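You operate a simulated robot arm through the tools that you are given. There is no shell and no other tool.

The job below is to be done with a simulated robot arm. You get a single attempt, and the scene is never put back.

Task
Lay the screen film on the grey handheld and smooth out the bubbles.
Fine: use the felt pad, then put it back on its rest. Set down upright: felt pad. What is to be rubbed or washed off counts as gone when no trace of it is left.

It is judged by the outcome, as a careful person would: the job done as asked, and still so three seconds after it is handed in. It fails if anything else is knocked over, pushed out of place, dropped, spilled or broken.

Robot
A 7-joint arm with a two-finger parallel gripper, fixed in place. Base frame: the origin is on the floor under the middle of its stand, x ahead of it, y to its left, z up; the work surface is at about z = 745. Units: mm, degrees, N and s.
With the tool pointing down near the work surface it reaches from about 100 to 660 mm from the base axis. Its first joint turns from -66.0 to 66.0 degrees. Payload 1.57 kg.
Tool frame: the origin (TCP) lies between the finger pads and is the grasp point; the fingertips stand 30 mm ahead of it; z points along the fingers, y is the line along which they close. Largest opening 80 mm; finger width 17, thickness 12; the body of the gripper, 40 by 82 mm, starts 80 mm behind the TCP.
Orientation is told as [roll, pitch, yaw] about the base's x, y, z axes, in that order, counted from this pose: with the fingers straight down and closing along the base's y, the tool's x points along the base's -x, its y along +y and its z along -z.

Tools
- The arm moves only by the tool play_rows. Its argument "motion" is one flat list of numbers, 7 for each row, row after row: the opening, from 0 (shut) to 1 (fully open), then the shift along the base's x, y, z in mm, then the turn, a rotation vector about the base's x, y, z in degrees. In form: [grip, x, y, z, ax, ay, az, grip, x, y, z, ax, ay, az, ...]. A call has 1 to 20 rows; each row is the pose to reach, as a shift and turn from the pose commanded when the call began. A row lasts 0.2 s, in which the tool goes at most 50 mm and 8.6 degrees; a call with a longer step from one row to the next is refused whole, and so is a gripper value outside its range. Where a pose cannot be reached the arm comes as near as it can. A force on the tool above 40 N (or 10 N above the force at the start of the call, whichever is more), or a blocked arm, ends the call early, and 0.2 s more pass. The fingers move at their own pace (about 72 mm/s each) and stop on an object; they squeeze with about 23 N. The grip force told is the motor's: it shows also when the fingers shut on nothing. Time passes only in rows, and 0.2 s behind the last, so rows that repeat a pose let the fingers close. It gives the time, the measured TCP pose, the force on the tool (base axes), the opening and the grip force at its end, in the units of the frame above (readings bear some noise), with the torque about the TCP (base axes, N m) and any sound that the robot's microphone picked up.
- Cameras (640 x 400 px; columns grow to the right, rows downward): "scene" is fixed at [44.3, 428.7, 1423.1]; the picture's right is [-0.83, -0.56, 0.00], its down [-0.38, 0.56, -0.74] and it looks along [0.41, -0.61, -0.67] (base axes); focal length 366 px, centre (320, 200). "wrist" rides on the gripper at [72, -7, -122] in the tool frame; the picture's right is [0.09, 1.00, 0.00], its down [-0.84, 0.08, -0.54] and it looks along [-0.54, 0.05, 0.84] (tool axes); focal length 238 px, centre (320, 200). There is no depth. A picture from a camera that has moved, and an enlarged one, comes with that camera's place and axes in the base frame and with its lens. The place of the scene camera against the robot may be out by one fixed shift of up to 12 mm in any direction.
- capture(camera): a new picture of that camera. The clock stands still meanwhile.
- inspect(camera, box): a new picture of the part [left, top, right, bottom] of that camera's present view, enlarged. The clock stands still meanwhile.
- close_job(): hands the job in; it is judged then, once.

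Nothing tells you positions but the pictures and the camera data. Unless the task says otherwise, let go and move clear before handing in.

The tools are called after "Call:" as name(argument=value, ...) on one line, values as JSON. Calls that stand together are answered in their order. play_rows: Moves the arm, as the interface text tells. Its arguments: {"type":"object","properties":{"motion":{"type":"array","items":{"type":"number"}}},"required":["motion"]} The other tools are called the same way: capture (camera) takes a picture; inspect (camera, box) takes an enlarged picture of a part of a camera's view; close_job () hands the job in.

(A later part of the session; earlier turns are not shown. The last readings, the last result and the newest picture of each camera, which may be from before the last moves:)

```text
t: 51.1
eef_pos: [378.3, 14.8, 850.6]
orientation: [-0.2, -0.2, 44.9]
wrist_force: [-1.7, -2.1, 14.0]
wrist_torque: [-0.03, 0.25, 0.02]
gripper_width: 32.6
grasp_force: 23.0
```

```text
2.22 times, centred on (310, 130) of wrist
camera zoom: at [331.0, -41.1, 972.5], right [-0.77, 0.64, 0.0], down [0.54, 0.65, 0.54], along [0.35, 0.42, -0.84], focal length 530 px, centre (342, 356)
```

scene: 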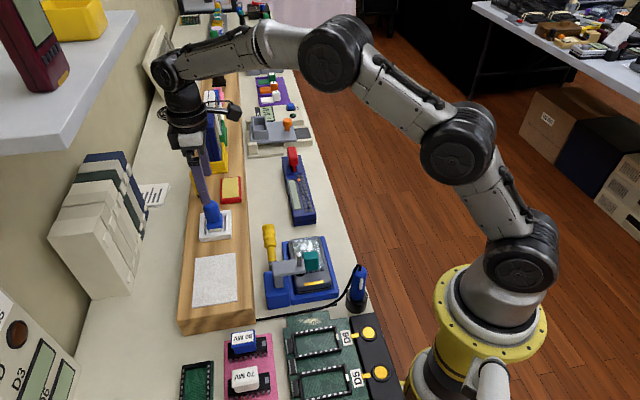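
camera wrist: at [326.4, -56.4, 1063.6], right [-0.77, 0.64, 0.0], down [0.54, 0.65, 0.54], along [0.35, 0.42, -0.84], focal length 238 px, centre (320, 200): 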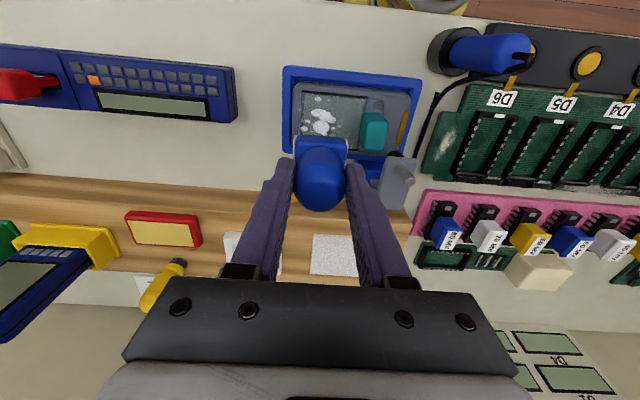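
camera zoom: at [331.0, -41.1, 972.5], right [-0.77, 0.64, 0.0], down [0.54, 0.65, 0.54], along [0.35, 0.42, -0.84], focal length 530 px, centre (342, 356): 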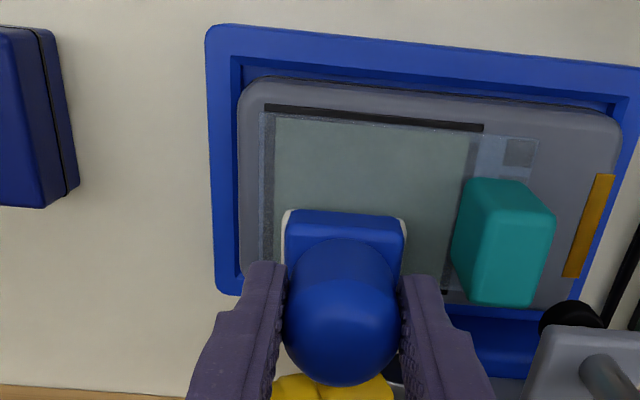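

A row was one number short; resending the second pass correctly.

Call:
play_rows(motion=[0, -4.2, -4.3, 0, 0, 0, 0, 0, -8.5, -8.5, 0, 0, 0, 0, 0, -12.7, -12.8, 0, 0, 0, 0, 0, -16.5, -16.6, 0, 0, 0, 0, 0, -19, -19.2, 0, 0, 0, 0, 0, -15, -23.1, 0, 0, 0, 0, 0, -11, -27.1, 0, 0, 0, 0, 0, -6.9, -31.2, 0, 0, 0, 0, 0, -2.7, -27, 0, 0, 0, 0, 0, 1.5, -22.7, 0, 0, 0, 0, 0, 5.8, -18.4, 0, 0, 0, 0, 0, 9.5, -14.6, 0, 0, 0, 0, 0, 12.8, -11.3, 0, 0, 0, 0, 0, 9.5, -8.1, 0, 0, 0, 0, 0, 6.4, -5, 0, 0, 0, 0, 0, 2.6, -8.8, 0, 0, 0, 0, 0, -1.2, -12.7, 0, 0, 0, 0, 0, -4.9, -16.4, 0, 0, 0, 0])

Call:
inspect(camera="wrist", box=[200, 40, 420, 220])

Call:
inspect(camera="scene", box=[275, 215, 345, 285])

```text
t: 54.9
eef_pos: [373.1, -2.7, 850.9]
orientation: [-0.2, -0.4, 44.8]
wrist_force: [2.3, 1.1, 4.7]
wrist_torque: [0.19, -0.02, -0.03]
gripper_width: 33.0
grasp_force: 23.2
```

```text
2.22 times, centred on (310, 130) of wrist
camera zoom: at [326.0, -58.1, 972.8], right [-0.77, 0.64, 0.0], down [0.53, 0.65, 0.55], along [0.35, 0.42, -0.84], focal length 530 px, centre (342, 356)
```

zoom: 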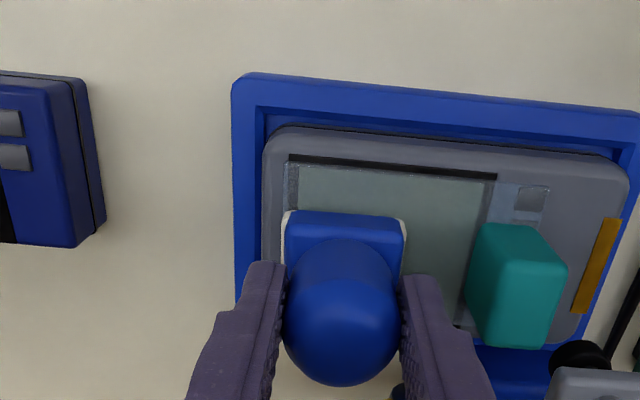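

```text
5.71 times, centred on (310, 250) of scene
camera zoom: at [44.2, 428.8, 1423.1], right [-0.83, -0.56, 0.0], down [-0.38, 0.56, -0.74], along [0.41, -0.61, -0.67], focal length 2094 px, centre (377, -86)
```

zoom: 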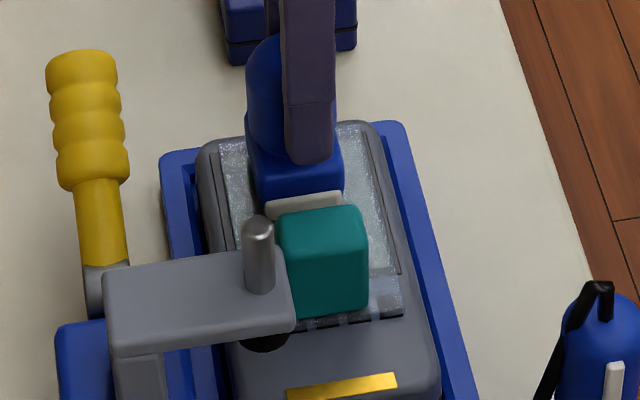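

Lifting the pad to inspect the film for any remaining traces.

Call:
play_rows(motion=[0, 0, 0, 5, 0, 0, 0, 0, 0, 0, 15, 0, 0, 0, 0, 0, 0, 30, 0, 0, 0, 0, 0, 0, 50, 0, 0, 0, 0, 10, 10, 70, 0, 0, 0, 0, 25, 25, 90, 0, 0, 0, 0, 40, 40, 90, 0, 0, 0, 0, 40, 40, 90, 0, 0, 0])

Call:
inspect(camera="wrist", box=[260, 20, 440, 160])

Call:
inspect(camera="scene", box=[275, 215, 345, 285])

```text
t: 56.7
eef_pos: [414.1, 37.5, 940.8]
orientation: [-0.1, -0.2, 44.9]
wrist_force: [0.3, 0.1, -1.0]
wrist_torque: [0.02, 0.0, 0.0]
gripper_width: 32.8
grasp_force: 23.3
```

```text
2.86 times, centred on (350, 90) of wrist
camera zoom: at [366.2, -18.2, 1063.3], right [-0.77, 0.64, 0.0], down [0.54, 0.65, 0.54], along [0.35, 0.42, -0.84], focal length 681 px, centre (234, 514)
```

zoom: 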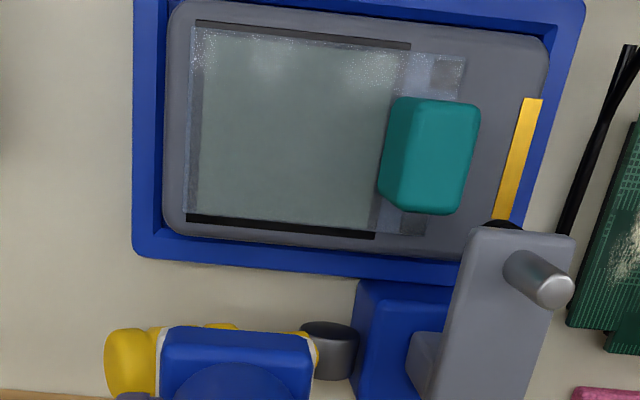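

```text
5.71 times, centred on (310, 250) of scene
camera zoom: at [44.3, 428.8, 1423.1], right [-0.83, -0.56, 0.0], down [-0.38, 0.56, -0.74], along [0.41, -0.61, -0.67], focal length 2094 px, centre (377, -86)
```

zoom: 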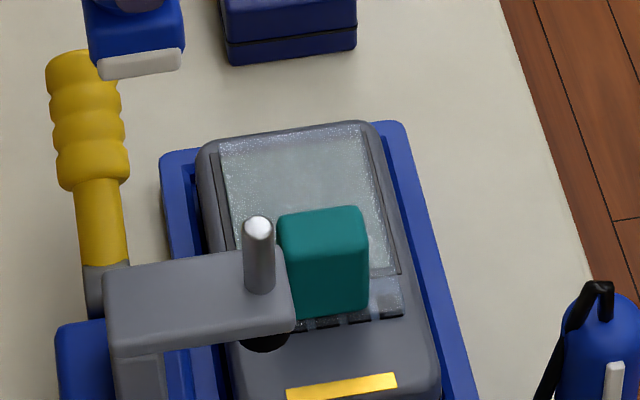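

The bubbles seem gone; the faint sheen could be reflections, so I'll look from another angle.

Call:
play_rows(motion=[0, -10, 0, 10, 0, 0, 0, 0, -30, 1, 15, 0, 0, 0, 0, -55, 2, 15, 0, 0, 0, 0, -80, 3, 15, 0, 0, 0, 0, -80, 3, 15, 0, 0, 0])

Call:
capture(camera="wrist")

Call:
inspect(camera="wrist", box=[225, 65, 375, 165])

Call:
inspect(camera="scene", box=[285, 230, 335, 270])

```text
t: 57.9
eef_pos: [333.8, 40.8, 957.0]
orientation: [-0.2, -0.2, 44.9]
wrist_force: [-0.6, 0.7, -1.3]
wrist_torque: [0.0, 0.02, -0.02]
gripper_width: 32.9
grasp_force: 23.3
```

```text
taken
camera wrist: at [285.8, -15.1, 1078.4], right [-0.77, 0.64, 0.0], down [0.54, 0.65, 0.54], along [0.35, 0.42, -0.84], focal length 238 px, centre (320, 200)
```

wrist: 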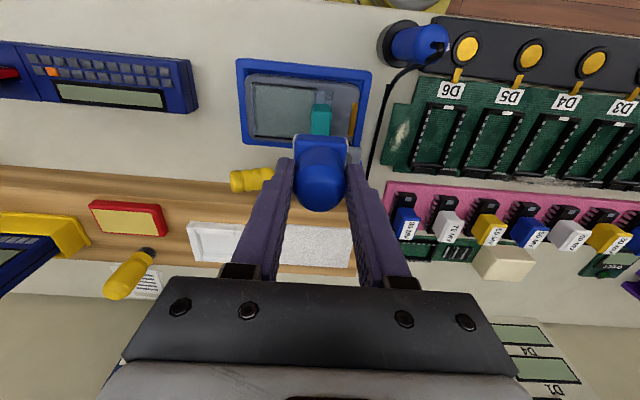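

```text
4.00 times, centred on (300, 115) of wrist
camera zoom: at [285.8, -15.1, 1078.4], right [-0.77, 0.64, 0.0], down [0.54, 0.65, 0.54], along [0.35, 0.42, -0.84], focal length 953 px, centre (400, 540)
```

zoom: 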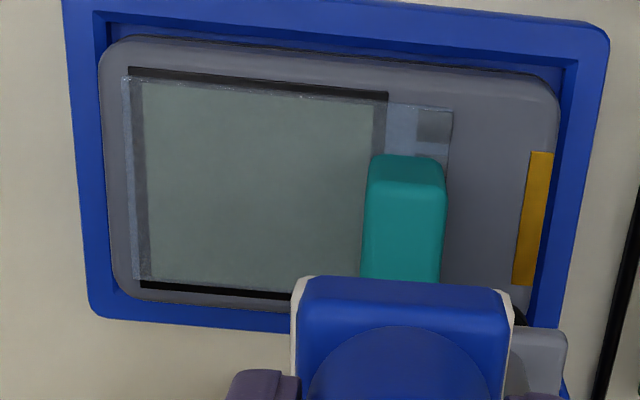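

```text
10.00 times, centred on (310, 250) of scene
camera zoom: at [44.3, 428.8, 1423.1], right [-0.83, -0.56, 0.0], down [-0.38, 0.56, -0.74], along [0.41, -0.61, -0.67], focal length 3664 px, centre (420, -300)
```

zoom: 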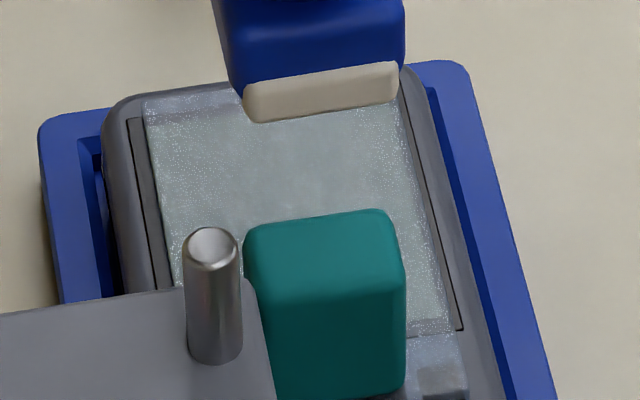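

From this angle the film looks bubble-free. I'll zoom in tighter for any faint traces.

Call:
inspect(camera="wrist", box=[250, 75, 300, 110])

Call:
inspect(camera="wrist", box=[250, 105, 300, 145])

Call:
inspect(camera="wrist", box=[285, 80, 335, 140])

```text
11.43 times, centred on (275, 92) of wrist
camera zoom: at [285.8, -15.1, 1078.4], right [-0.77, 0.64, 0.0], down [0.54, 0.65, 0.54], along [0.35, 0.42, -0.84], focal length 2724 px, centre (834, 1429)
```

zoom: 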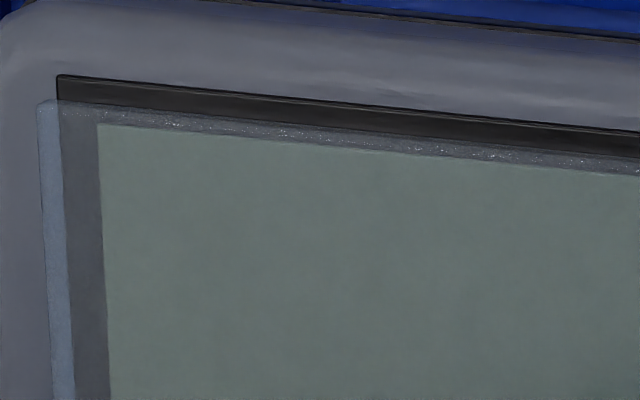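

```text
10.00 times, centred on (275, 125) of wrist
camera zoom: at [285.8, -15.1, 1078.4], right [-0.77, 0.64, 0.0], down [0.54, 0.65, 0.54], along [0.35, 0.42, -0.84], focal length 2384 px, centre (770, 950)
```

zoom: 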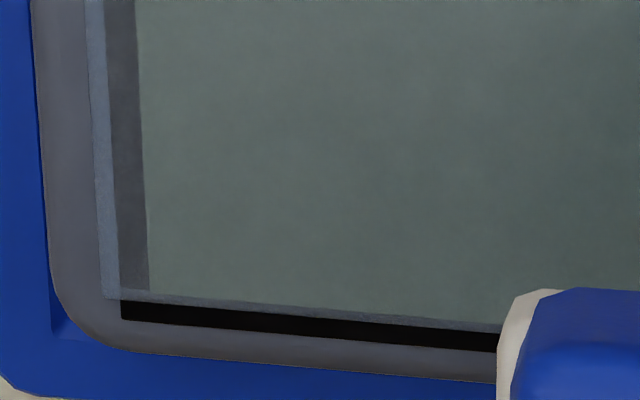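

```text
6.67 times, centred on (310, 110) of wrist
camera zoom: at [285.8, -15.1, 1078.4], right [-0.77, 0.64, 0.0], down [0.54, 0.65, 0.54], along [0.35, 0.42, -0.84], focal length 1589 px, centre (387, 800)
```

zoom: 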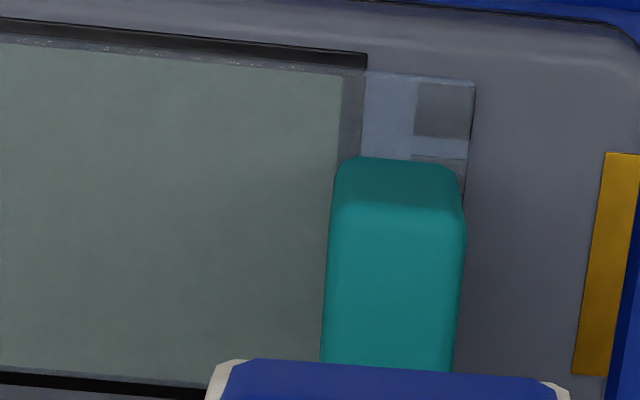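

No traces visible. For thoroughness I'll make one more light pass, especially over the right side of the bubbled area which got fewer strokes; first return above the film.

Call:
play_rows(motion=[0, 10, -11, 0, 0, 0, 0, 0, 25, -27, 0, 0, 0, 0, 0, 40, -43, -5, 0, 0, 0, 0, 40, -43, -25, 0, 0, 0, 0, 40, -43, -50, 0, 0, 0, 0, 40, -43, -75, 0, 0, 0, 0, 40, -43, -92, 0, 0, 0, 0, 40, -43, -101, 0, 0, 0, 0, 40, -43, -101, 0, 0, 0])

Call:
play_rows(motion=[0, 0, 0, -2, 0, 0, 0, 0, 0, 0, -3.3, 0, 0, 0])

```text
t: 59.9
eef_pos: [375.1, -1.5, 853.7]
orientation: [-0.1, -0.1, 45.0]
wrist_force: [-0.6, -0.3, -0.6]
wrist_torque: [0.04, 0.02, 0.0]
gripper_width: 32.6
grasp_force: 22.9
```

```text
t: 60.5
eef_pos: [375.7, -0.2, 852.0]
orientation: [-0.3, -0.4, 44.9]
wrist_force: [-3.2, 1.7, 16.5]
wrist_torque: [0.45, 0.32, -0.01]
gripper_width: 33.1
grasp_force: 22.8
```

Contact at ~16 N; I ease by half a millimetre and do the final pass.

Call:
play_rows(motion=[0, -2.8, 2.8, 0.6, 0, 0, 0, 0, -5.7, 5.6, 0.6, 0, 0, 0, 0, -1.4, 9.9, 0.6, 0, 0, 0, 0, 3.5, 14.9, 0.6, 0, 0, 0, 0, -1.4, 9.9, 0.6, 0, 0, 0, 0, -5.7, 5.6, 0.6, 0, 0, 0, 0, -10.6, 0.7, 0.6, 0, 0, 0, 0, -15.5, -4.3, 0.6, 0, 0, 0, 0, -12.7, -7.1, 0.6, 0, 0, 0, 0, -9.9, -9.9, 0.6, 0, 0, 0, 0, -7, -12.8, 0.6, 0, 0, 0, 0, -4.2, -15.6, 0.6, 0, 0, 0, 0, 0.7, -10.6, 0.6, 0, 0, 0, 0, 5.7, -5.6, 0.6, 0, 0, 0, 0, 10.6, -0.7, 0.6, 0, 0, 0, 0, 14.8, 3.6, 0.6, 0, 0, 0, 0, 9.2, 9.2, 0.6, 0, 0, 0, 0, 3.5, 14.9, 0.6, 0, 0, 0, 0, -1.4, 9.9, 0.6, 0, 0, 0, 0, 0, 0, 0.6, 0, 0, 0])

Call:
play_rows(motion=[0, 0, 0, 3, 0, 0, 0, 0, 0, 0, 12, 0, 0, 0, 0, 0, 0, 30, 0, 0, 0, 0, 0, 0, 55, 0, 0, 0, 0, 0, 0, 80, 0, 0, 0, 0, -15, 16, 100, 0, 0, 0, 0, -30, 32, 105, 0, 0, 0, 0, -40, 43, 105, 0, 0, 0, 0, -40, 43, 105, 0, 0, 0])

Call:
inspect(camera="wrist", box=[225, 65, 375, 165])

Call:
inspect(camera="wrist", box=[245, 75, 315, 145])

```text
t: 64.7
eef_pos: [371.6, -2.2, 851.2]
orientation: [-0.1, -0.2, 44.9]
wrist_force: [-1.0, -0.2, 0.2]
wrist_torque: [0.05, -0.01, 0.0]
gripper_width: 32.6
grasp_force: 22.5
```

```text
t: 66.7
eef_pos: [331.9, 40.5, 956.8]
orientation: [-0.2, -0.1, 44.9]
wrist_force: [-0.2, -0.7, -1.8]
wrist_torque: [0.0, -0.02, -0.02]
gripper_width: 32.8
grasp_force: 22.8
```

```text
4.00 times, centred on (300, 115) of wrist
camera zoom: at [285.2, -14.9, 1079.0], right [-0.77, 0.64, 0.0], down [0.54, 0.65, 0.54], along [0.35, 0.42, -0.84], focal length 953 px, centre (400, 540)
```

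zoom: 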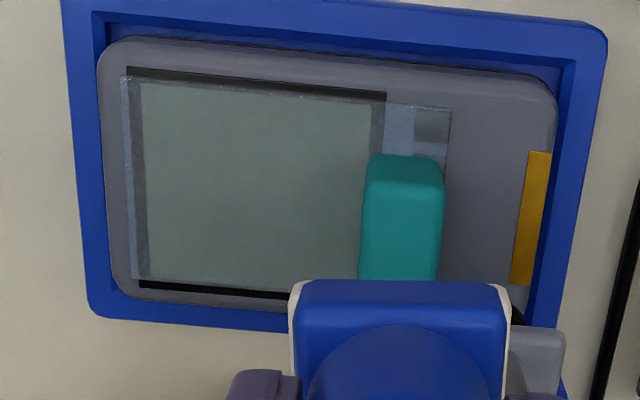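

```text
5.71 times, centred on (280, 110) of wrist
camera zoom: at [285.2, -14.9, 1079.0], right [-0.77, 0.64, 0.0], down [0.54, 0.65, 0.54], along [0.35, 0.42, -0.84], focal length 1362 px, centre (549, 714)
```

zoom: 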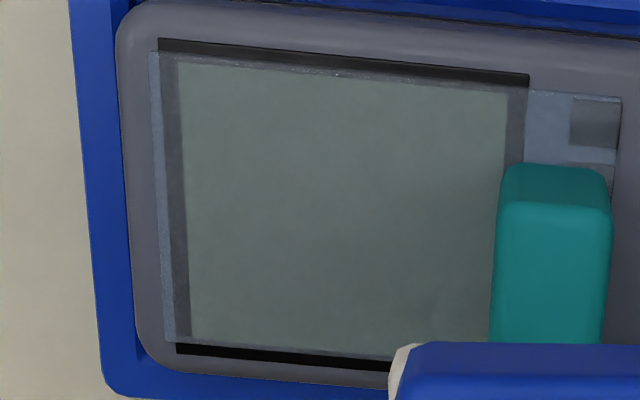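

The film is clean and still square. Now I check how the pad sits in the grip before returning it to its rest.

Call:
inspect(camera="wrist", box=[260, 120, 380, 220])

Call:
inspect(camera="scene", box=[270, 150, 380, 270])

```text
4.00 times, centred on (320, 170) of wrist
camera zoom: at [285.2, -14.9, 1079.0], right [-0.77, 0.64, 0.0], down [0.54, 0.65, 0.54], along [0.35, 0.42, -0.84], focal length 953 px, centre (320, 320)
```

zoom: 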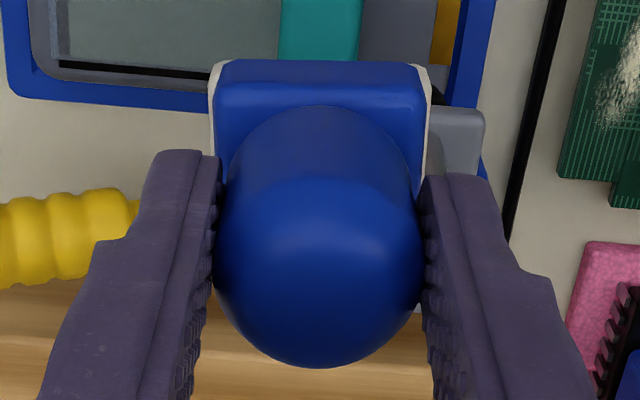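

```text
3.33 times, centred on (325, 210) of scene
camera zoom: at [44.3, 428.8, 1423.1], right [-0.83, -0.56, 0.0], down [-0.38, 0.56, -0.74], along [0.41, -0.61, -0.67], focal length 1221 px, centre (303, 167)
```

zoom: 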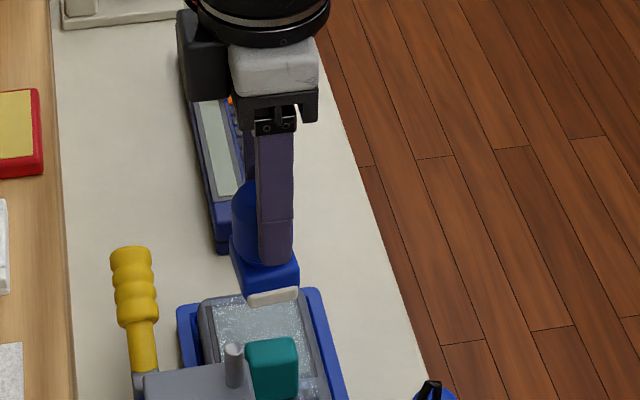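

The pad appears turned about 4° and slightly shifted in the grip. I'll take the same crop as when I first gripped it to measure the change.

Call:
inspect(camera="wrist", box=[220, 70, 420, 230])

```text
2.50 times, centred on (320, 150) of wrist
camera zoom: at [285.2, -14.9, 1079.0], right [-0.77, 0.64, 0.0], down [0.54, 0.65, 0.54], along [0.35, 0.42, -0.84], focal length 596 px, centre (320, 325)
```

zoom: 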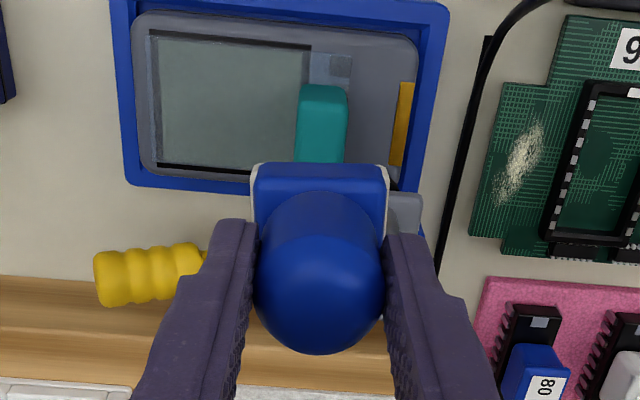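

The pad shifted about 2.3 mm and turned about 4° in the grip; I'll compensate with position and yaw. Carrying it back above its rest now.

Call:
play_rows(motion=[0, 8, 1.4, 0, 0, 0, 0, 0, 28, 4.9, 0, 0, 0, -0.5, 0, 54, 9.4, 0, 0, 0, -1, 0, 82, 14.2, 0, 0, 0, -1.5, 0, 110, 19.1, 0, 0, 0, -2, 0, 138, 24, 0, 0, 0, -2.5, 0, 166, 28.8, 0, 0, 0, -3, 0, 194, 33.7, 0, 0, 0, -3.4, 0, 218, 37.9, 0, 0, 0, -3.8, 0, 231, 40.1, 0, 0, 0, -3.8, 0, 235.1, 40.8, 0, 0, 0, -3.8, 0, 235.1, 40.8, 0, 0, 0, -3.8])

Call:
capture(camera="wrist")

Call:
inspect(camera="wrist", box=[240, 70, 400, 220])

Call:
inspect(camera="scene", box=[165, 130, 275, 250])

```text
t: 69.3
eef_pos: [569.0, 80.8, 956.8]
orientation: [-0.2, -0.2, 41.1]
wrist_force: [-0.2, 0.6, -0.8]
wrist_torque: [0.0, -0.02, 0.0]
gripper_width: 32.6
grasp_force: 23.4
```

```text
taken
camera wrist: at [517.7, 29.1, 1078.5], right [-0.72, 0.69, 0.0], down [0.58, 0.61, 0.54], along [0.38, 0.39, -0.84], focal length 238 px, centre (320, 200)
```

wrist: 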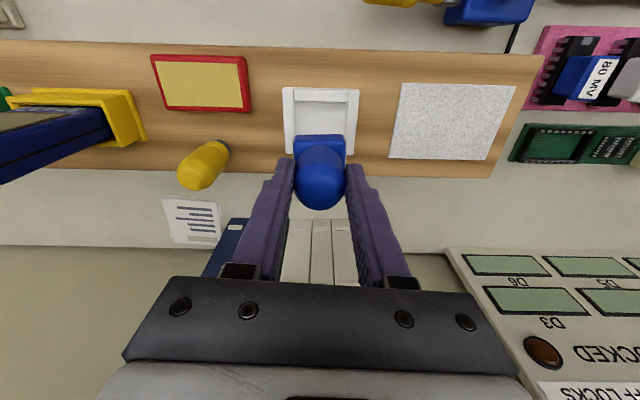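

```text
2.67 times, centred on (320, 145) of wrist
camera zoom: at [517.7, 29.1, 1078.5], right [-0.72, 0.69, 0.0], down [0.58, 0.61, 0.54], along [0.38, 0.39, -0.84], focal length 636 px, centre (320, 347)
```

zoom: 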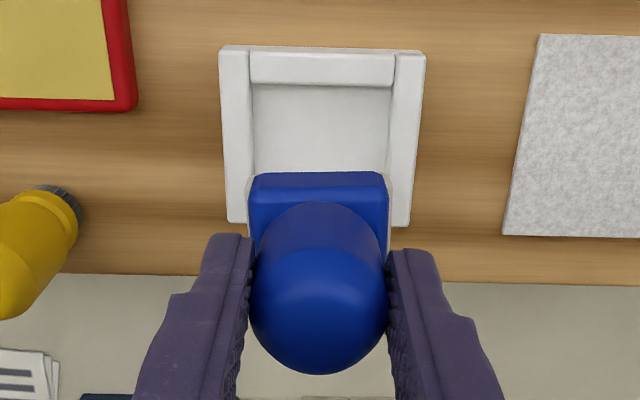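

```text
3.33 times, centred on (220, 190) of scene
camera zoom: at [44.3, 428.8, 1423.1], right [-0.83, -0.56, 0.0], down [-0.38, 0.56, -0.74], along [0.41, -0.61, -0.67], focal length 1221 px, centre (653, 233)
```

zoom: 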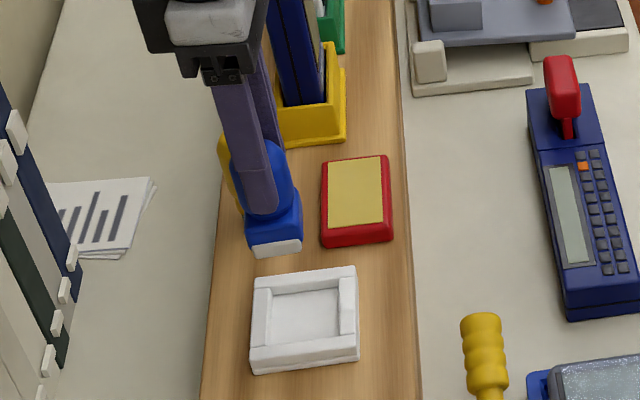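

Good alignment with the rest. I'll lower to just above the rims and check again.

Call:
play_rows(motion=[0, 0, 0, -15, 0, 0, 0, 0, 0, 0, -30, 0, 0, 0, 0, 0, 0, -45, 0, 0, 0, 0, 0, 0, -57, 0, 0, 0, 0, 0, 0, -66, 0, 0, 0, 0, 0, 0, -66, 0, 0, 0])

Call:
inspect(camera="wrist", box=[240, 70, 400, 220])

Call:
inspect(camera="scene", box=[180, 170, 260, 250])

```text
t: 70.7
eef_pos: [569.8, 80.9, 891.3]
orientation: [-0.2, -0.2, 41.1]
wrist_force: [0.4, -0.2, -0.7]
wrist_torque: [0.01, 0.01, 0.0]
gripper_width: 32.5
grasp_force: 22.7
```

```text
2.67 times, centred on (320, 145) of wrist
camera zoom: at [518.0, 28.6, 1013.2], right [-0.72, 0.69, 0.0], down [0.58, 0.61, 0.54], along [0.38, 0.39, -0.84], focal length 636 px, centre (320, 347)
```

zoom: 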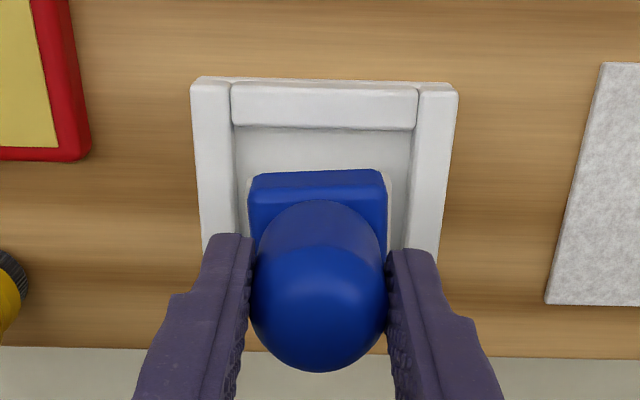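

```text
5.00 times, centred on (220, 210) of scene
camera zoom: at [44.3, 428.8, 1423.1], right [-0.83, -0.56, 0.0], down [-0.38, 0.56, -0.74], along [0.41, -0.61, -0.67], focal length 1832 px, centre (820, 150)
```

zoom: 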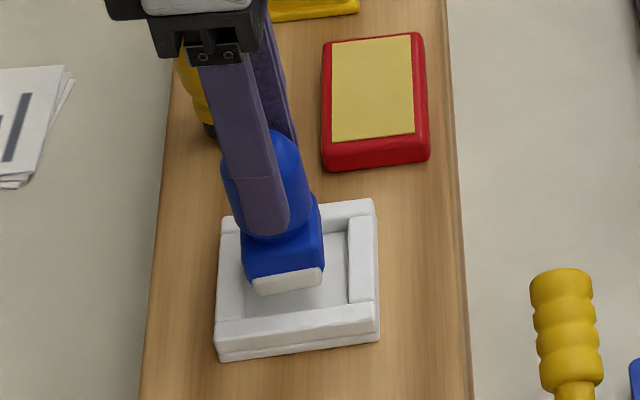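

I'll zoom in on the pad and rest edges to compare their orientation before seating it.

Call:
inspect(camera="wrist", box=[280, 95, 360, 155])

```text
6.67 times, centred on (320, 125) of wrist
camera zoom: at [518.0, 28.6, 1013.2], right [-0.72, 0.69, 0.0], down [0.58, 0.61, 0.54], along [0.38, 0.39, -0.84], focal length 1589 px, centre (320, 700)
```

zoom: 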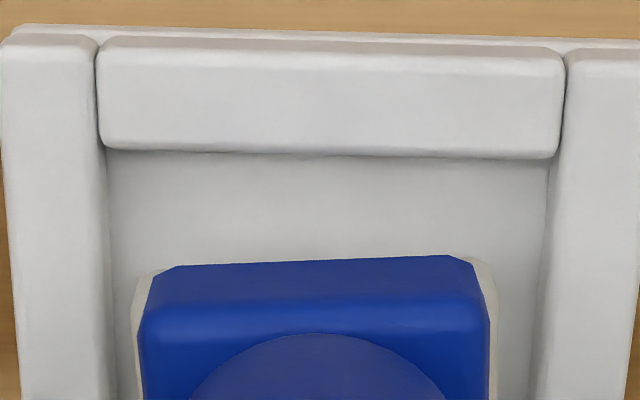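

The pad is still turned ~3° relative to the rest. I'll turn the gripper another −3.3° and verify it follows.

Call:
play_rows(motion=[0, 0, 0, 0, 0, 0, -1.1, 0, 0, 0, 0, 0, 0, -2.2, 0, 0, 0, 0, 0, 0, -3.3, 0, 0, 0, 0, 0, 0, -3.3])

Call:
inspect(camera="wrist", box=[280, 95, 360, 155])

Call:
inspect(camera="wrist", box=[240, 70, 400, 220])

```text
t: 71.7
eef_pos: [569.7, 80.2, 890.7]
orientation: [-0.3, -0.1, 37.8]
wrist_force: [0.0, 0.6, -0.9]
wrist_torque: [-0.03, -0.02, -0.01]
gripper_width: 32.4
grasp_force: 22.9
```

```text
6.67 times, centred on (320, 125) of wrist
camera zoom: at [514.5, 31.6, 1012.9], right [-0.68, 0.73, 0.0], down [0.61, 0.57, 0.54], along [0.4, 0.37, -0.84], focal length 1589 px, centre (320, 700)
```

zoom: 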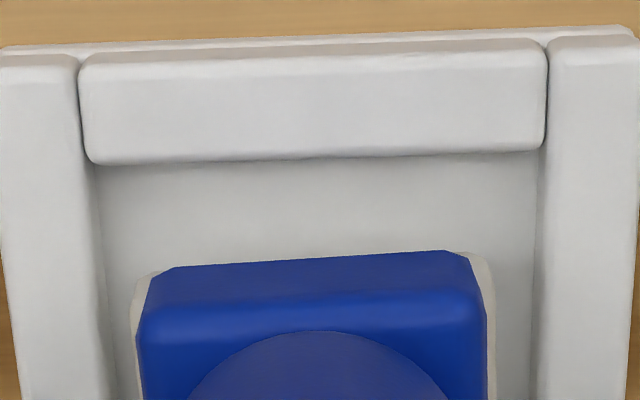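

```text
2.67 times, centred on (320, 145) of wrist
camera zoom: at [514.5, 31.6, 1012.9], right [-0.68, 0.73, 0.0], down [0.61, 0.57, 0.54], along [0.4, 0.37, -0.84], focal length 636 px, centre (320, 347)
```

zoom: 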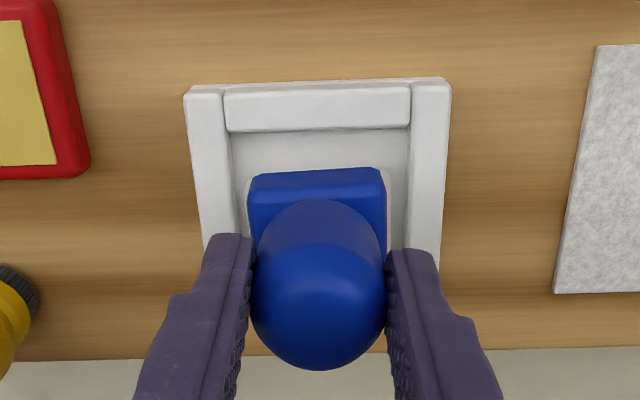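

The pad now sits within ~1.5° of the rest and with the same gaps to the rims as originally. I lower it slowly into the rest.

Call:
play_rows(motion=[0, 0, 0, -5, 0, 0, 0, 0, 0, 0, -10, 0, 0, 0, 0, 0, 0, -15, 0, 0, 0, 0, 0, 0, -17, 0, 0, 0])

```text
t: 72.7
eef_pos: [569.9, 80.5, 876.8]
orientation: [-0.4, -0.6, 37.8]
wrist_force: [-1.2, 1.8, 15.7]
wrist_torque: [0.25, 0.06, -0.16]
gripper_width: 32.5
grasp_force: 23.1
```

Contact came about 5 mm higher than expected; I'll look before going further.

Call:
inspect(camera="wrist", box=[240, 70, 400, 220])

Call:
inspect(camera="scene", box=[190, 190, 250, 250])

```text
2.67 times, centred on (320, 145) of wrist
camera zoom: at [515.5, 32.2, 999.0], right [-0.68, 0.73, -0.01], down [0.61, 0.57, 0.55], along [0.41, 0.37, -0.83], focal length 636 px, centre (320, 347)
```

zoom: 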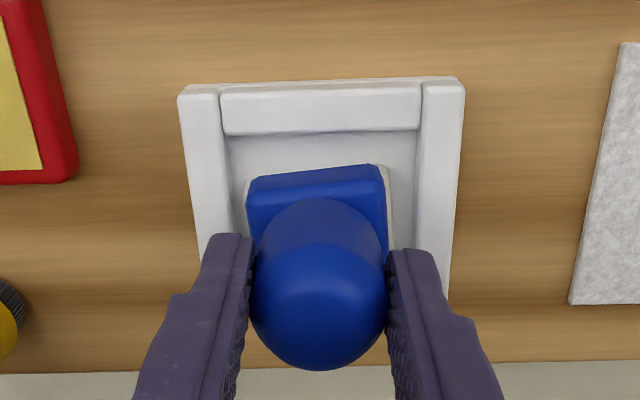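

```text
6.67 times, centred on (220, 220) of scene
camera zoom: at [43.9, 428.7, 1423.2], right [-0.83, -0.56, 0.0], down [-0.37, 0.56, -0.74], along [0.41, -0.61, -0.67], focal length 2442 px, centre (987, 67)
```

zoom: 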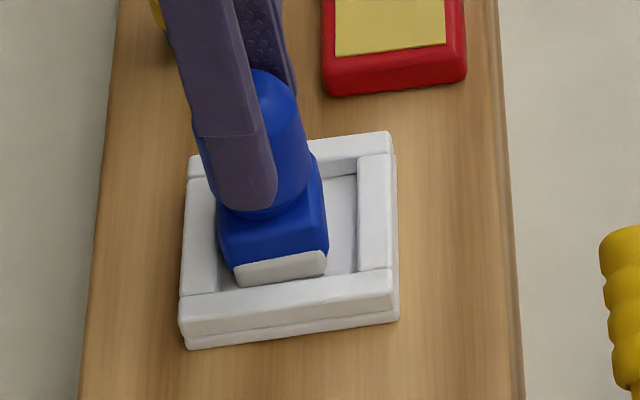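

The pad seems to be resting on the far rim. I'll lift it 15 mm back up and re-measure.

Call:
play_rows(motion=[0, 0, 0, 5, 0, 0, 0, 0, 0, 0, 10, 0, 0, 0, 0, 0, 0, 17, 0, 0, 0, 0, 0, 0, 17, 0, 0, 0])

Call:
inspect(camera="wrist", box=[280, 95, 360, 155])

Call:
inspect(camera="wrist", box=[240, 70, 400, 220])

Call:
inspect(camera="scene", box=[190, 190, 250, 250])

```text
t: 73.7
eef_pos: [568.2, 81.0, 890.4]
orientation: [-0.2, -0.1, 37.8]
wrist_force: [0.2, 0.3, -1.0]
wrist_torque: [-0.02, -0.02, -0.03]
gripper_width: 32.1
grasp_force: 23.2
```

```text
6.67 times, centred on (320, 125) of wrist
camera zoom: at [514.6, 32.0, 1013.0], right [-0.68, 0.73, 0.0], down [0.61, 0.57, 0.54], along [0.4, 0.37, -0.84], focal length 1589 px, centre (320, 700)
```

zoom: 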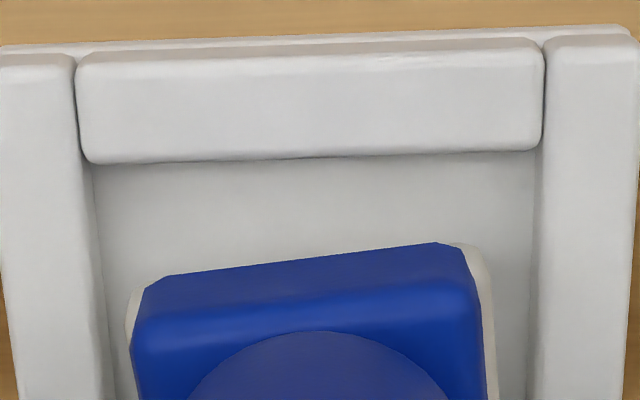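

```text
2.67 times, centred on (320, 145) of wrist
camera zoom: at [514.6, 32.0, 1013.0], right [-0.68, 0.73, 0.0], down [0.61, 0.57, 0.54], along [0.4, 0.37, -0.84], focal length 636 px, centre (320, 347)
```

zoom: 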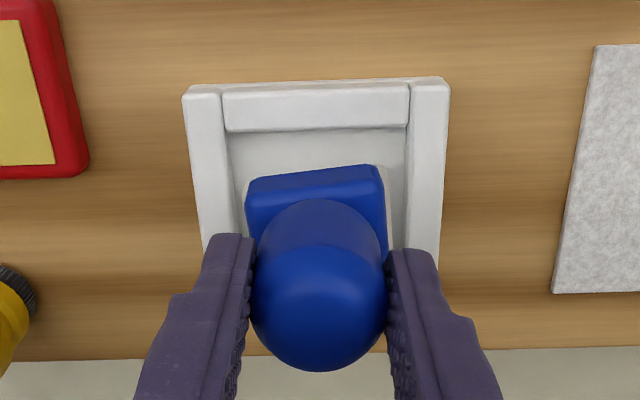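

```text
6.67 times, centred on (220, 220) of scene
camera zoom: at [44.3, 428.8, 1423.1], right [-0.83, -0.56, 0.0], down [-0.38, 0.56, -0.74], along [0.41, -0.61, -0.67], focal length 2442 px, centre (987, 67)
```

zoom: 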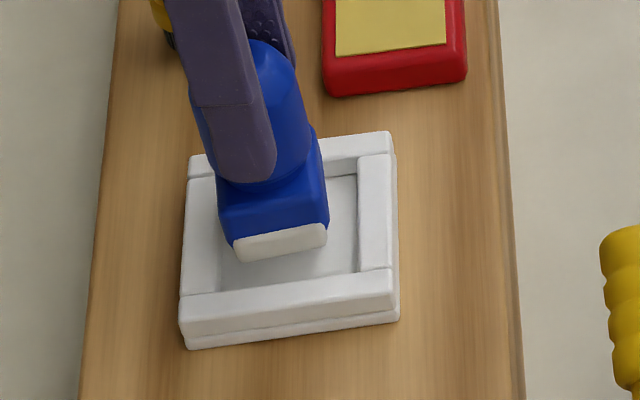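

Comparing with the original picture, the pad was ~3 mm too far toward the far rim (my compensation was wrong: it had slid down in the grip, not sideways) and it is turned ~5.6°. I'll shift back 3 mm and turn the gripper further, then check.

Call:
play_rows(motion=[0, -1, -1, 0, 0, 0, -2, 0, -2.2, -2.2, 0, 0, 0, -4, 0, -2.2, -2.2, 0, 0, 0, -6, 0, -2.2, -2.2, 0, 0, 0, -7.5, 0, -2.2, -2.2, 0, 0, 0, -7.5])

Call:
inspect(camera="wrist", box=[270, 95, 370, 170])

Call:
inspect(camera="scene", box=[190, 190, 250, 250])

```text
t: 74.9
eef_pos: [567.2, 78.8, 892.2]
orientation: [-0.2, -0.2, 30.3]
wrist_force: [0.4, 0.3, -0.8]
wrist_torque: [0.0, 0.03, 0.01]
gripper_width: 32.3
grasp_force: 22.9
```

```text
5.33 times, centred on (320, 132) of wrist
camera zoom: at [506.5, 37.0, 1013.1], right [-0.58, 0.81, 0.0], down [0.68, 0.49, 0.54], along [0.44, 0.31, -0.84], focal length 1271 px, centre (320, 560)
```

zoom: 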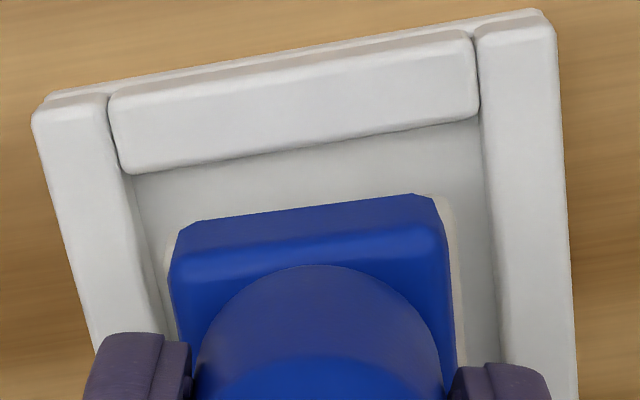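

```text
6.67 times, centred on (220, 220) of scene
camera zoom: at [44.3, 428.8, 1423.1], right [-0.83, -0.56, 0.0], down [-0.38, 0.56, -0.74], along [0.41, -0.61, -0.67], focal length 2442 px, centre (987, 67)
```

zoom: 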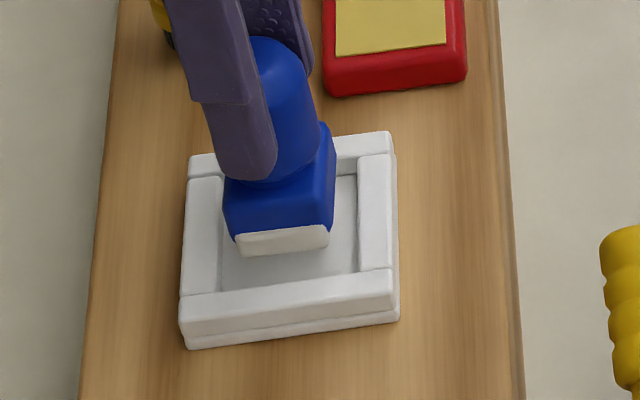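

The pad follows the gripper; it's now ~2.8° past. I'll turn back +2.7° and lower gently again in small steps.

Call:
play_rows(motion=[0, 0, 0, 0, 0, 0, 1.4, 0, 0, 0, 0, 0, 0, 2.7, 0, 0, 0, -4, 0, 0, 2.7, 0, 0, 0, -8, 0, 0, 2.7, 0, 0, 0, -10, 0, 0, 2.7, 0, 0, 0, -10, 0, 0, 2.7])

Call:
inspect(camera="wrist", box=[270, 95, 370, 170])

Call:
inspect(camera="scene", box=[190, 190, 250, 250])

```text
t: 76.3
eef_pos: [566.4, 79.2, 880.3]
orientation: [-0.2, -0.2, 33.0]
wrist_force: [-0.3, -0.2, -1.2]
wrist_torque: [0.01, 0.03, -0.01]
gripper_width: 32.1
grasp_force: 23.2
```

```text
5.33 times, centred on (320, 132) of wrist
camera zoom: at [508.7, 34.0, 1002.7], right [-0.62, 0.78, 0.0], down [0.66, 0.52, 0.54], along [0.43, 0.34, -0.84], focal length 1271 px, centre (320, 560)
```

zoom: 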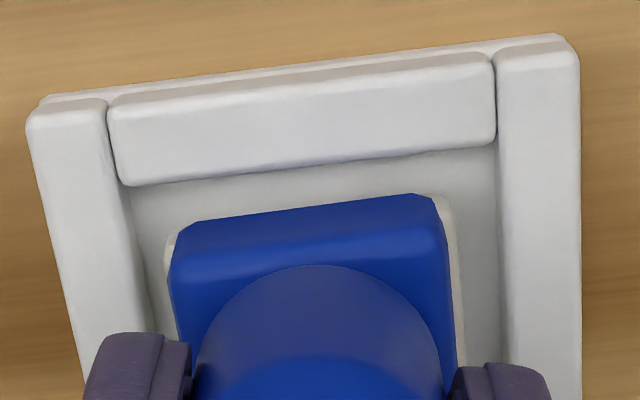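

```text
6.67 times, centred on (220, 220) of scene
camera zoom: at [44.3, 428.8, 1423.1], right [-0.83, -0.56, 0.0], down [-0.38, 0.56, -0.74], along [0.41, -0.61, -0.67], focal length 2442 px, centre (987, 67)
```

zoom: 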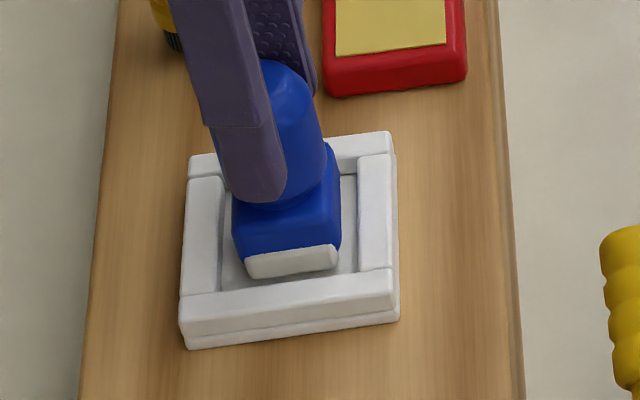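

Square and centred in the rest now, about 4 mm above the floor. Lowering in 1–2 mm steps.

Call:
play_rows(motion=[0, 0, 0, -1.5, 0, 0, 0, 0, 0, 0, -3, 0, 0, 0])

```text
t: 76.9
eef_pos: [567.2, 79.5, 878.0]
orientation: [-0.2, -0.1, 32.9]
wrist_force: [0.5, -0.3, -0.6]
wrist_torque: [-0.01, 0.01, -0.01]
gripper_width: 32.1
grasp_force: 22.8
```

Call:
play_rows(motion=[0, 0, 0, -1.2, 0, 0, 0])

```text
t: 77.3
eef_pos: [566.7, 79.3, 877.2]
orientation: [-0.2, -0.3, 33.0]
wrist_force: [-1.2, 0.5, 5.1]
wrist_torque: [0.13, 0.14, 0.04]
gripper_width: 32.0
grasp_force: 22.9
```

Light contact (5 N). I check that the pad sits inside the rims before releasing.

Call:
inspect(camera="wrist", box=[270, 95, 370, 170])

Call:
inspect(camera="scene", box=[195, 195, 245, 245])

```text
5.33 times, centred on (320, 132) of wrist
camera zoom: at [508.4, 34.4, 999.3], right [-0.62, 0.78, 0.0], down [0.66, 0.52, 0.55], along [0.43, 0.34, -0.84], focal length 1271 px, centre (320, 560)
```

zoom: 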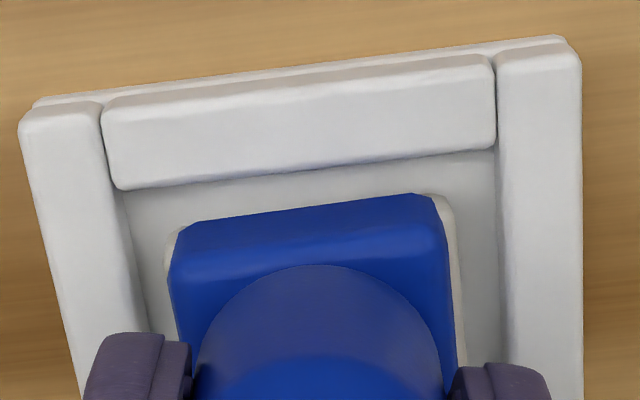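

```text
8.00 times, centred on (220, 220) of scene
camera zoom: at [44.2, 428.7, 1423.2], right [-0.83, -0.56, 0.0], down [-0.37, 0.56, -0.74], along [0.41, -0.61, -0.67], focal length 2931 px, centre (1120, 40)
```

zoom: 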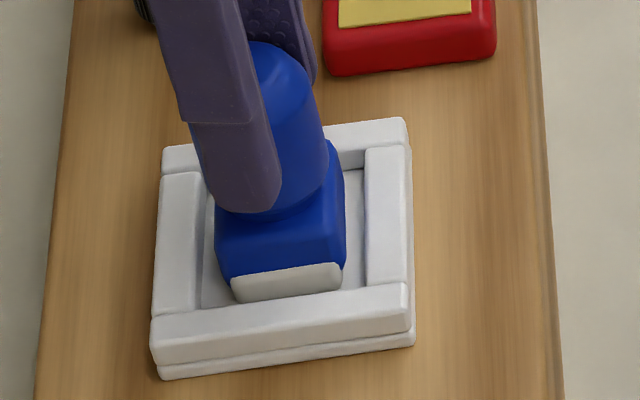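

The pad is between the rims and on the floor of its rest. Opening the fingers gently.

Call:
play_rows(motion=[0.42, 0, 0, 0, 0, 0, 0, 0.5, 0, 0, 0, 0, 0, 0, 0.65, 0, 0, 0, 0, 0, 0, 0.8, 0, 0, 0, 0, 0, 0, 0.8, 0, 0, 0, 0, 0, 0])

Call:
inspect(camera="wrist", box=[240, 70, 400, 220])

Call:
inspect(camera="scene", box=[195, 195, 245, 245])

```text
t: 78.5
eef_pos: [566.1, 78.9, 876.1]
orientation: [-0.2, -0.2, 33.1]
wrist_force: [-0.5, 0.1, 0.0]
wrist_torque: [0.01, 0.01, 0.02]
gripper_width: 64.0
grasp_force: 0.0
```

```text
2.67 times, centred on (320, 145) of wrist
camera zoom: at [508.4, 34.4, 998.5], right [-0.62, 0.78, 0.0], down [0.66, 0.52, 0.54], along [0.43, 0.34, -0.84], focal length 636 px, centre (320, 347)
```

zoom: 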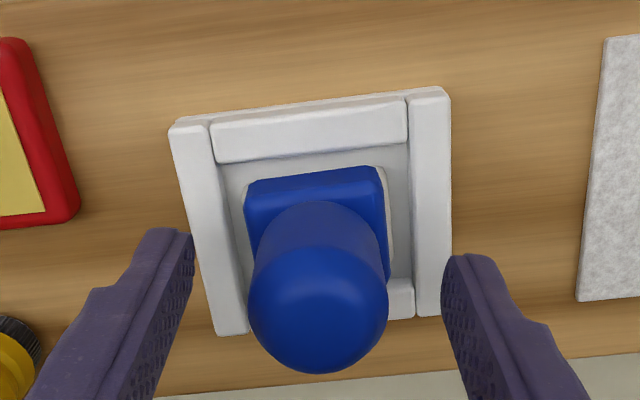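

```text
8.00 times, centred on (220, 220) of scene
camera zoom: at [44.3, 428.7, 1423.1], right [-0.83, -0.56, 0.0], down [-0.38, 0.56, -0.74], along [0.41, -0.61, -0.67], focal length 2931 px, centre (1120, 40)
```

zoom: 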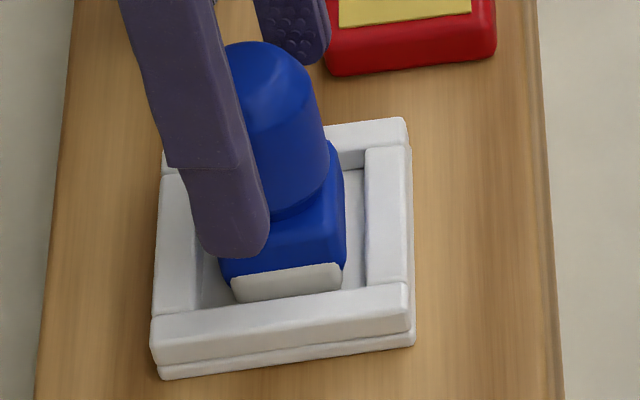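

The pad stands upright in its rest. Rising straight up and away.

Call:
play_rows(motion=[0.8, 0, 0, 8, 0, 0, 0, 0.8, 0, 0, 25, 0, 0, 0, 0.8, 0, 0, 50, 0, 0, 0, 0.8, 0, 0, 80, 0, 0, 0, 0.8, 0, 0, 100, 0, 0, 0, 0.8, -20, -5, 110, 0, 0, 0, 0.8, -55, -13, 110, 0, 0, 4, 0.8, -95, -22, 110, 0, 0, 8, 0.8, -135, -31, 110, 0, 0, 12, 0.8, -175, -36, 110, 0, 0, 12, 0.8, -210, -38, 110, 0, 0, 12, 0.8, -230, -38, 110, 0, 0, 12])

Call:
capture(camera="scene")

Call:
capture(camera="wrist")

Call:
inspect(camera="scene", box=[185, 185, 255, 250])

Call:
inspect(camera="wrist", box=[225, 60, 385, 160])

```text
t: 81.1
eef_pos: [337.1, 39.4, 983.8]
orientation: [-0.1, -0.2, 45.0]
wrist_force: [0.2, 0.1, -0.7]
wrist_torque: [-0.01, 0.01, 0.0]
gripper_width: 63.7
grasp_force: 0.1
```

```text
taken
```

scene: 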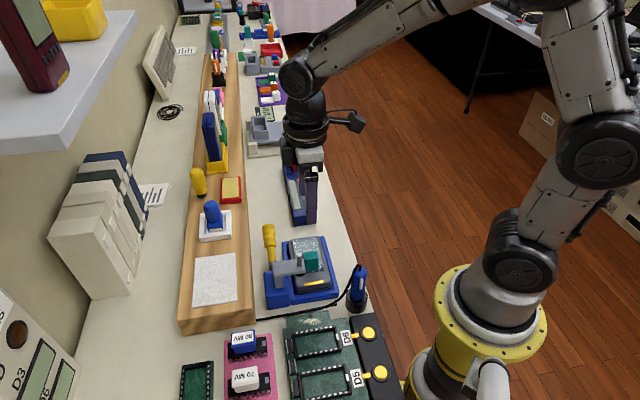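

```text
taken
camera wrist: at [288.4, -15.7, 1106.6], right [-0.77, 0.64, 0.0], down [0.53, 0.65, 0.55], along [0.35, 0.42, -0.84], focal length 238 px, centre (320, 200)
```

wrist: 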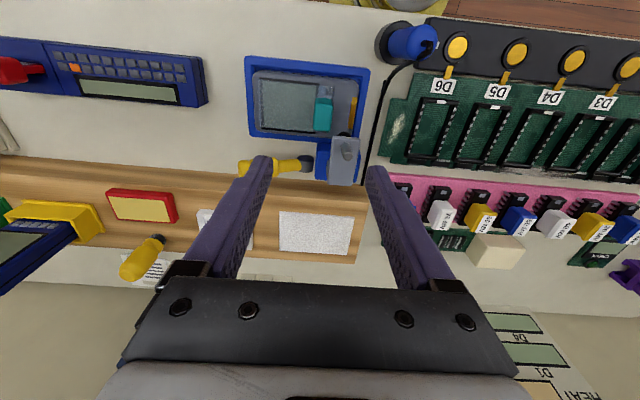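

```text
6.15 times, centred on (220, 218) of scene
camera zoom: at [44.3, 428.7, 1423.1], right [-0.83, -0.56, 0.0], down [-0.38, 0.56, -0.74], along [0.41, -0.61, -0.67], focal length 2254 px, centre (935, 92)
```

zoom: 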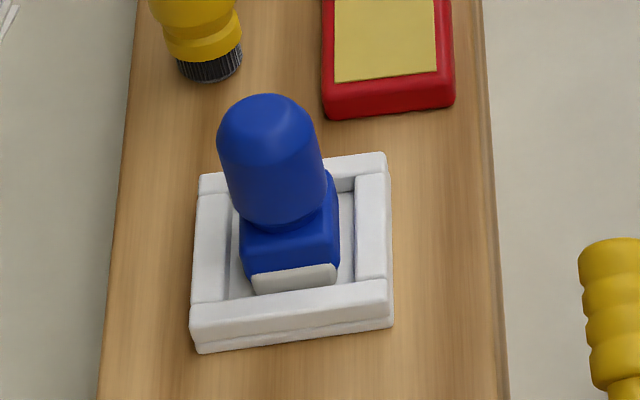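

```text
4.00 times, centred on (305, 110) of wrist
camera zoom: at [288.4, -15.7, 1106.6], right [-0.77, 0.64, 0.0], down [0.53, 0.65, 0.55], along [0.35, 0.42, -0.84], focal length 953 px, centre (380, 560)
```

zoom: 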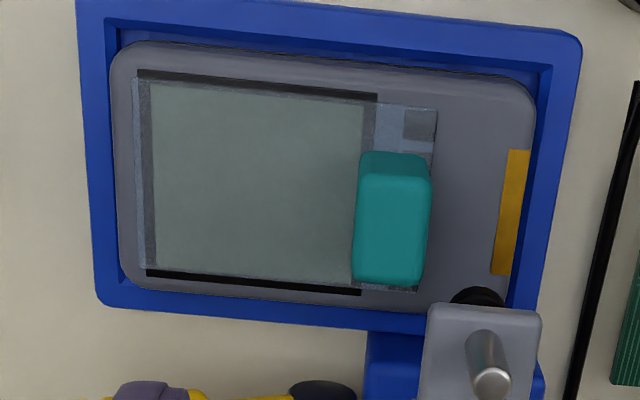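

The pad stands as it did originally and the film is square over the screen. One last close look at the film before handing in.

Call:
inspect(camera="wrist", box=[255, 75, 325, 135])

Call:
inspect(camera="scene", box=[280, 225, 345, 290])

```text
6.67 times, centred on (290, 105) of wrist
camera zoom: at [288.4, -15.7, 1106.6], right [-0.77, 0.64, 0.0], down [0.53, 0.65, 0.55], along [0.35, 0.42, -0.84], focal length 1589 px, centre (520, 833)
```

zoom: 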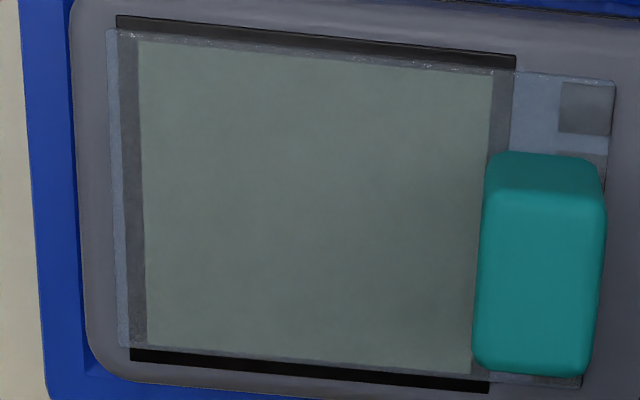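

```text
6.15 times, centred on (312, 258) of scene
camera zoom: at [44.3, 428.7, 1423.1], right [-0.83, -0.56, 0.0], down [-0.38, 0.56, -0.74], along [0.41, -0.61, -0.67], focal length 2254 px, centre (366, -154)
```

zoom: 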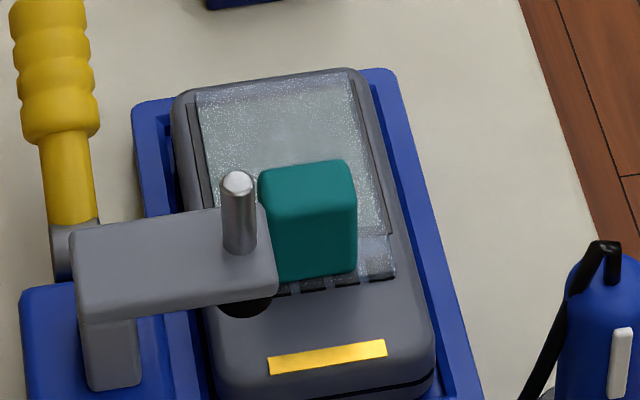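

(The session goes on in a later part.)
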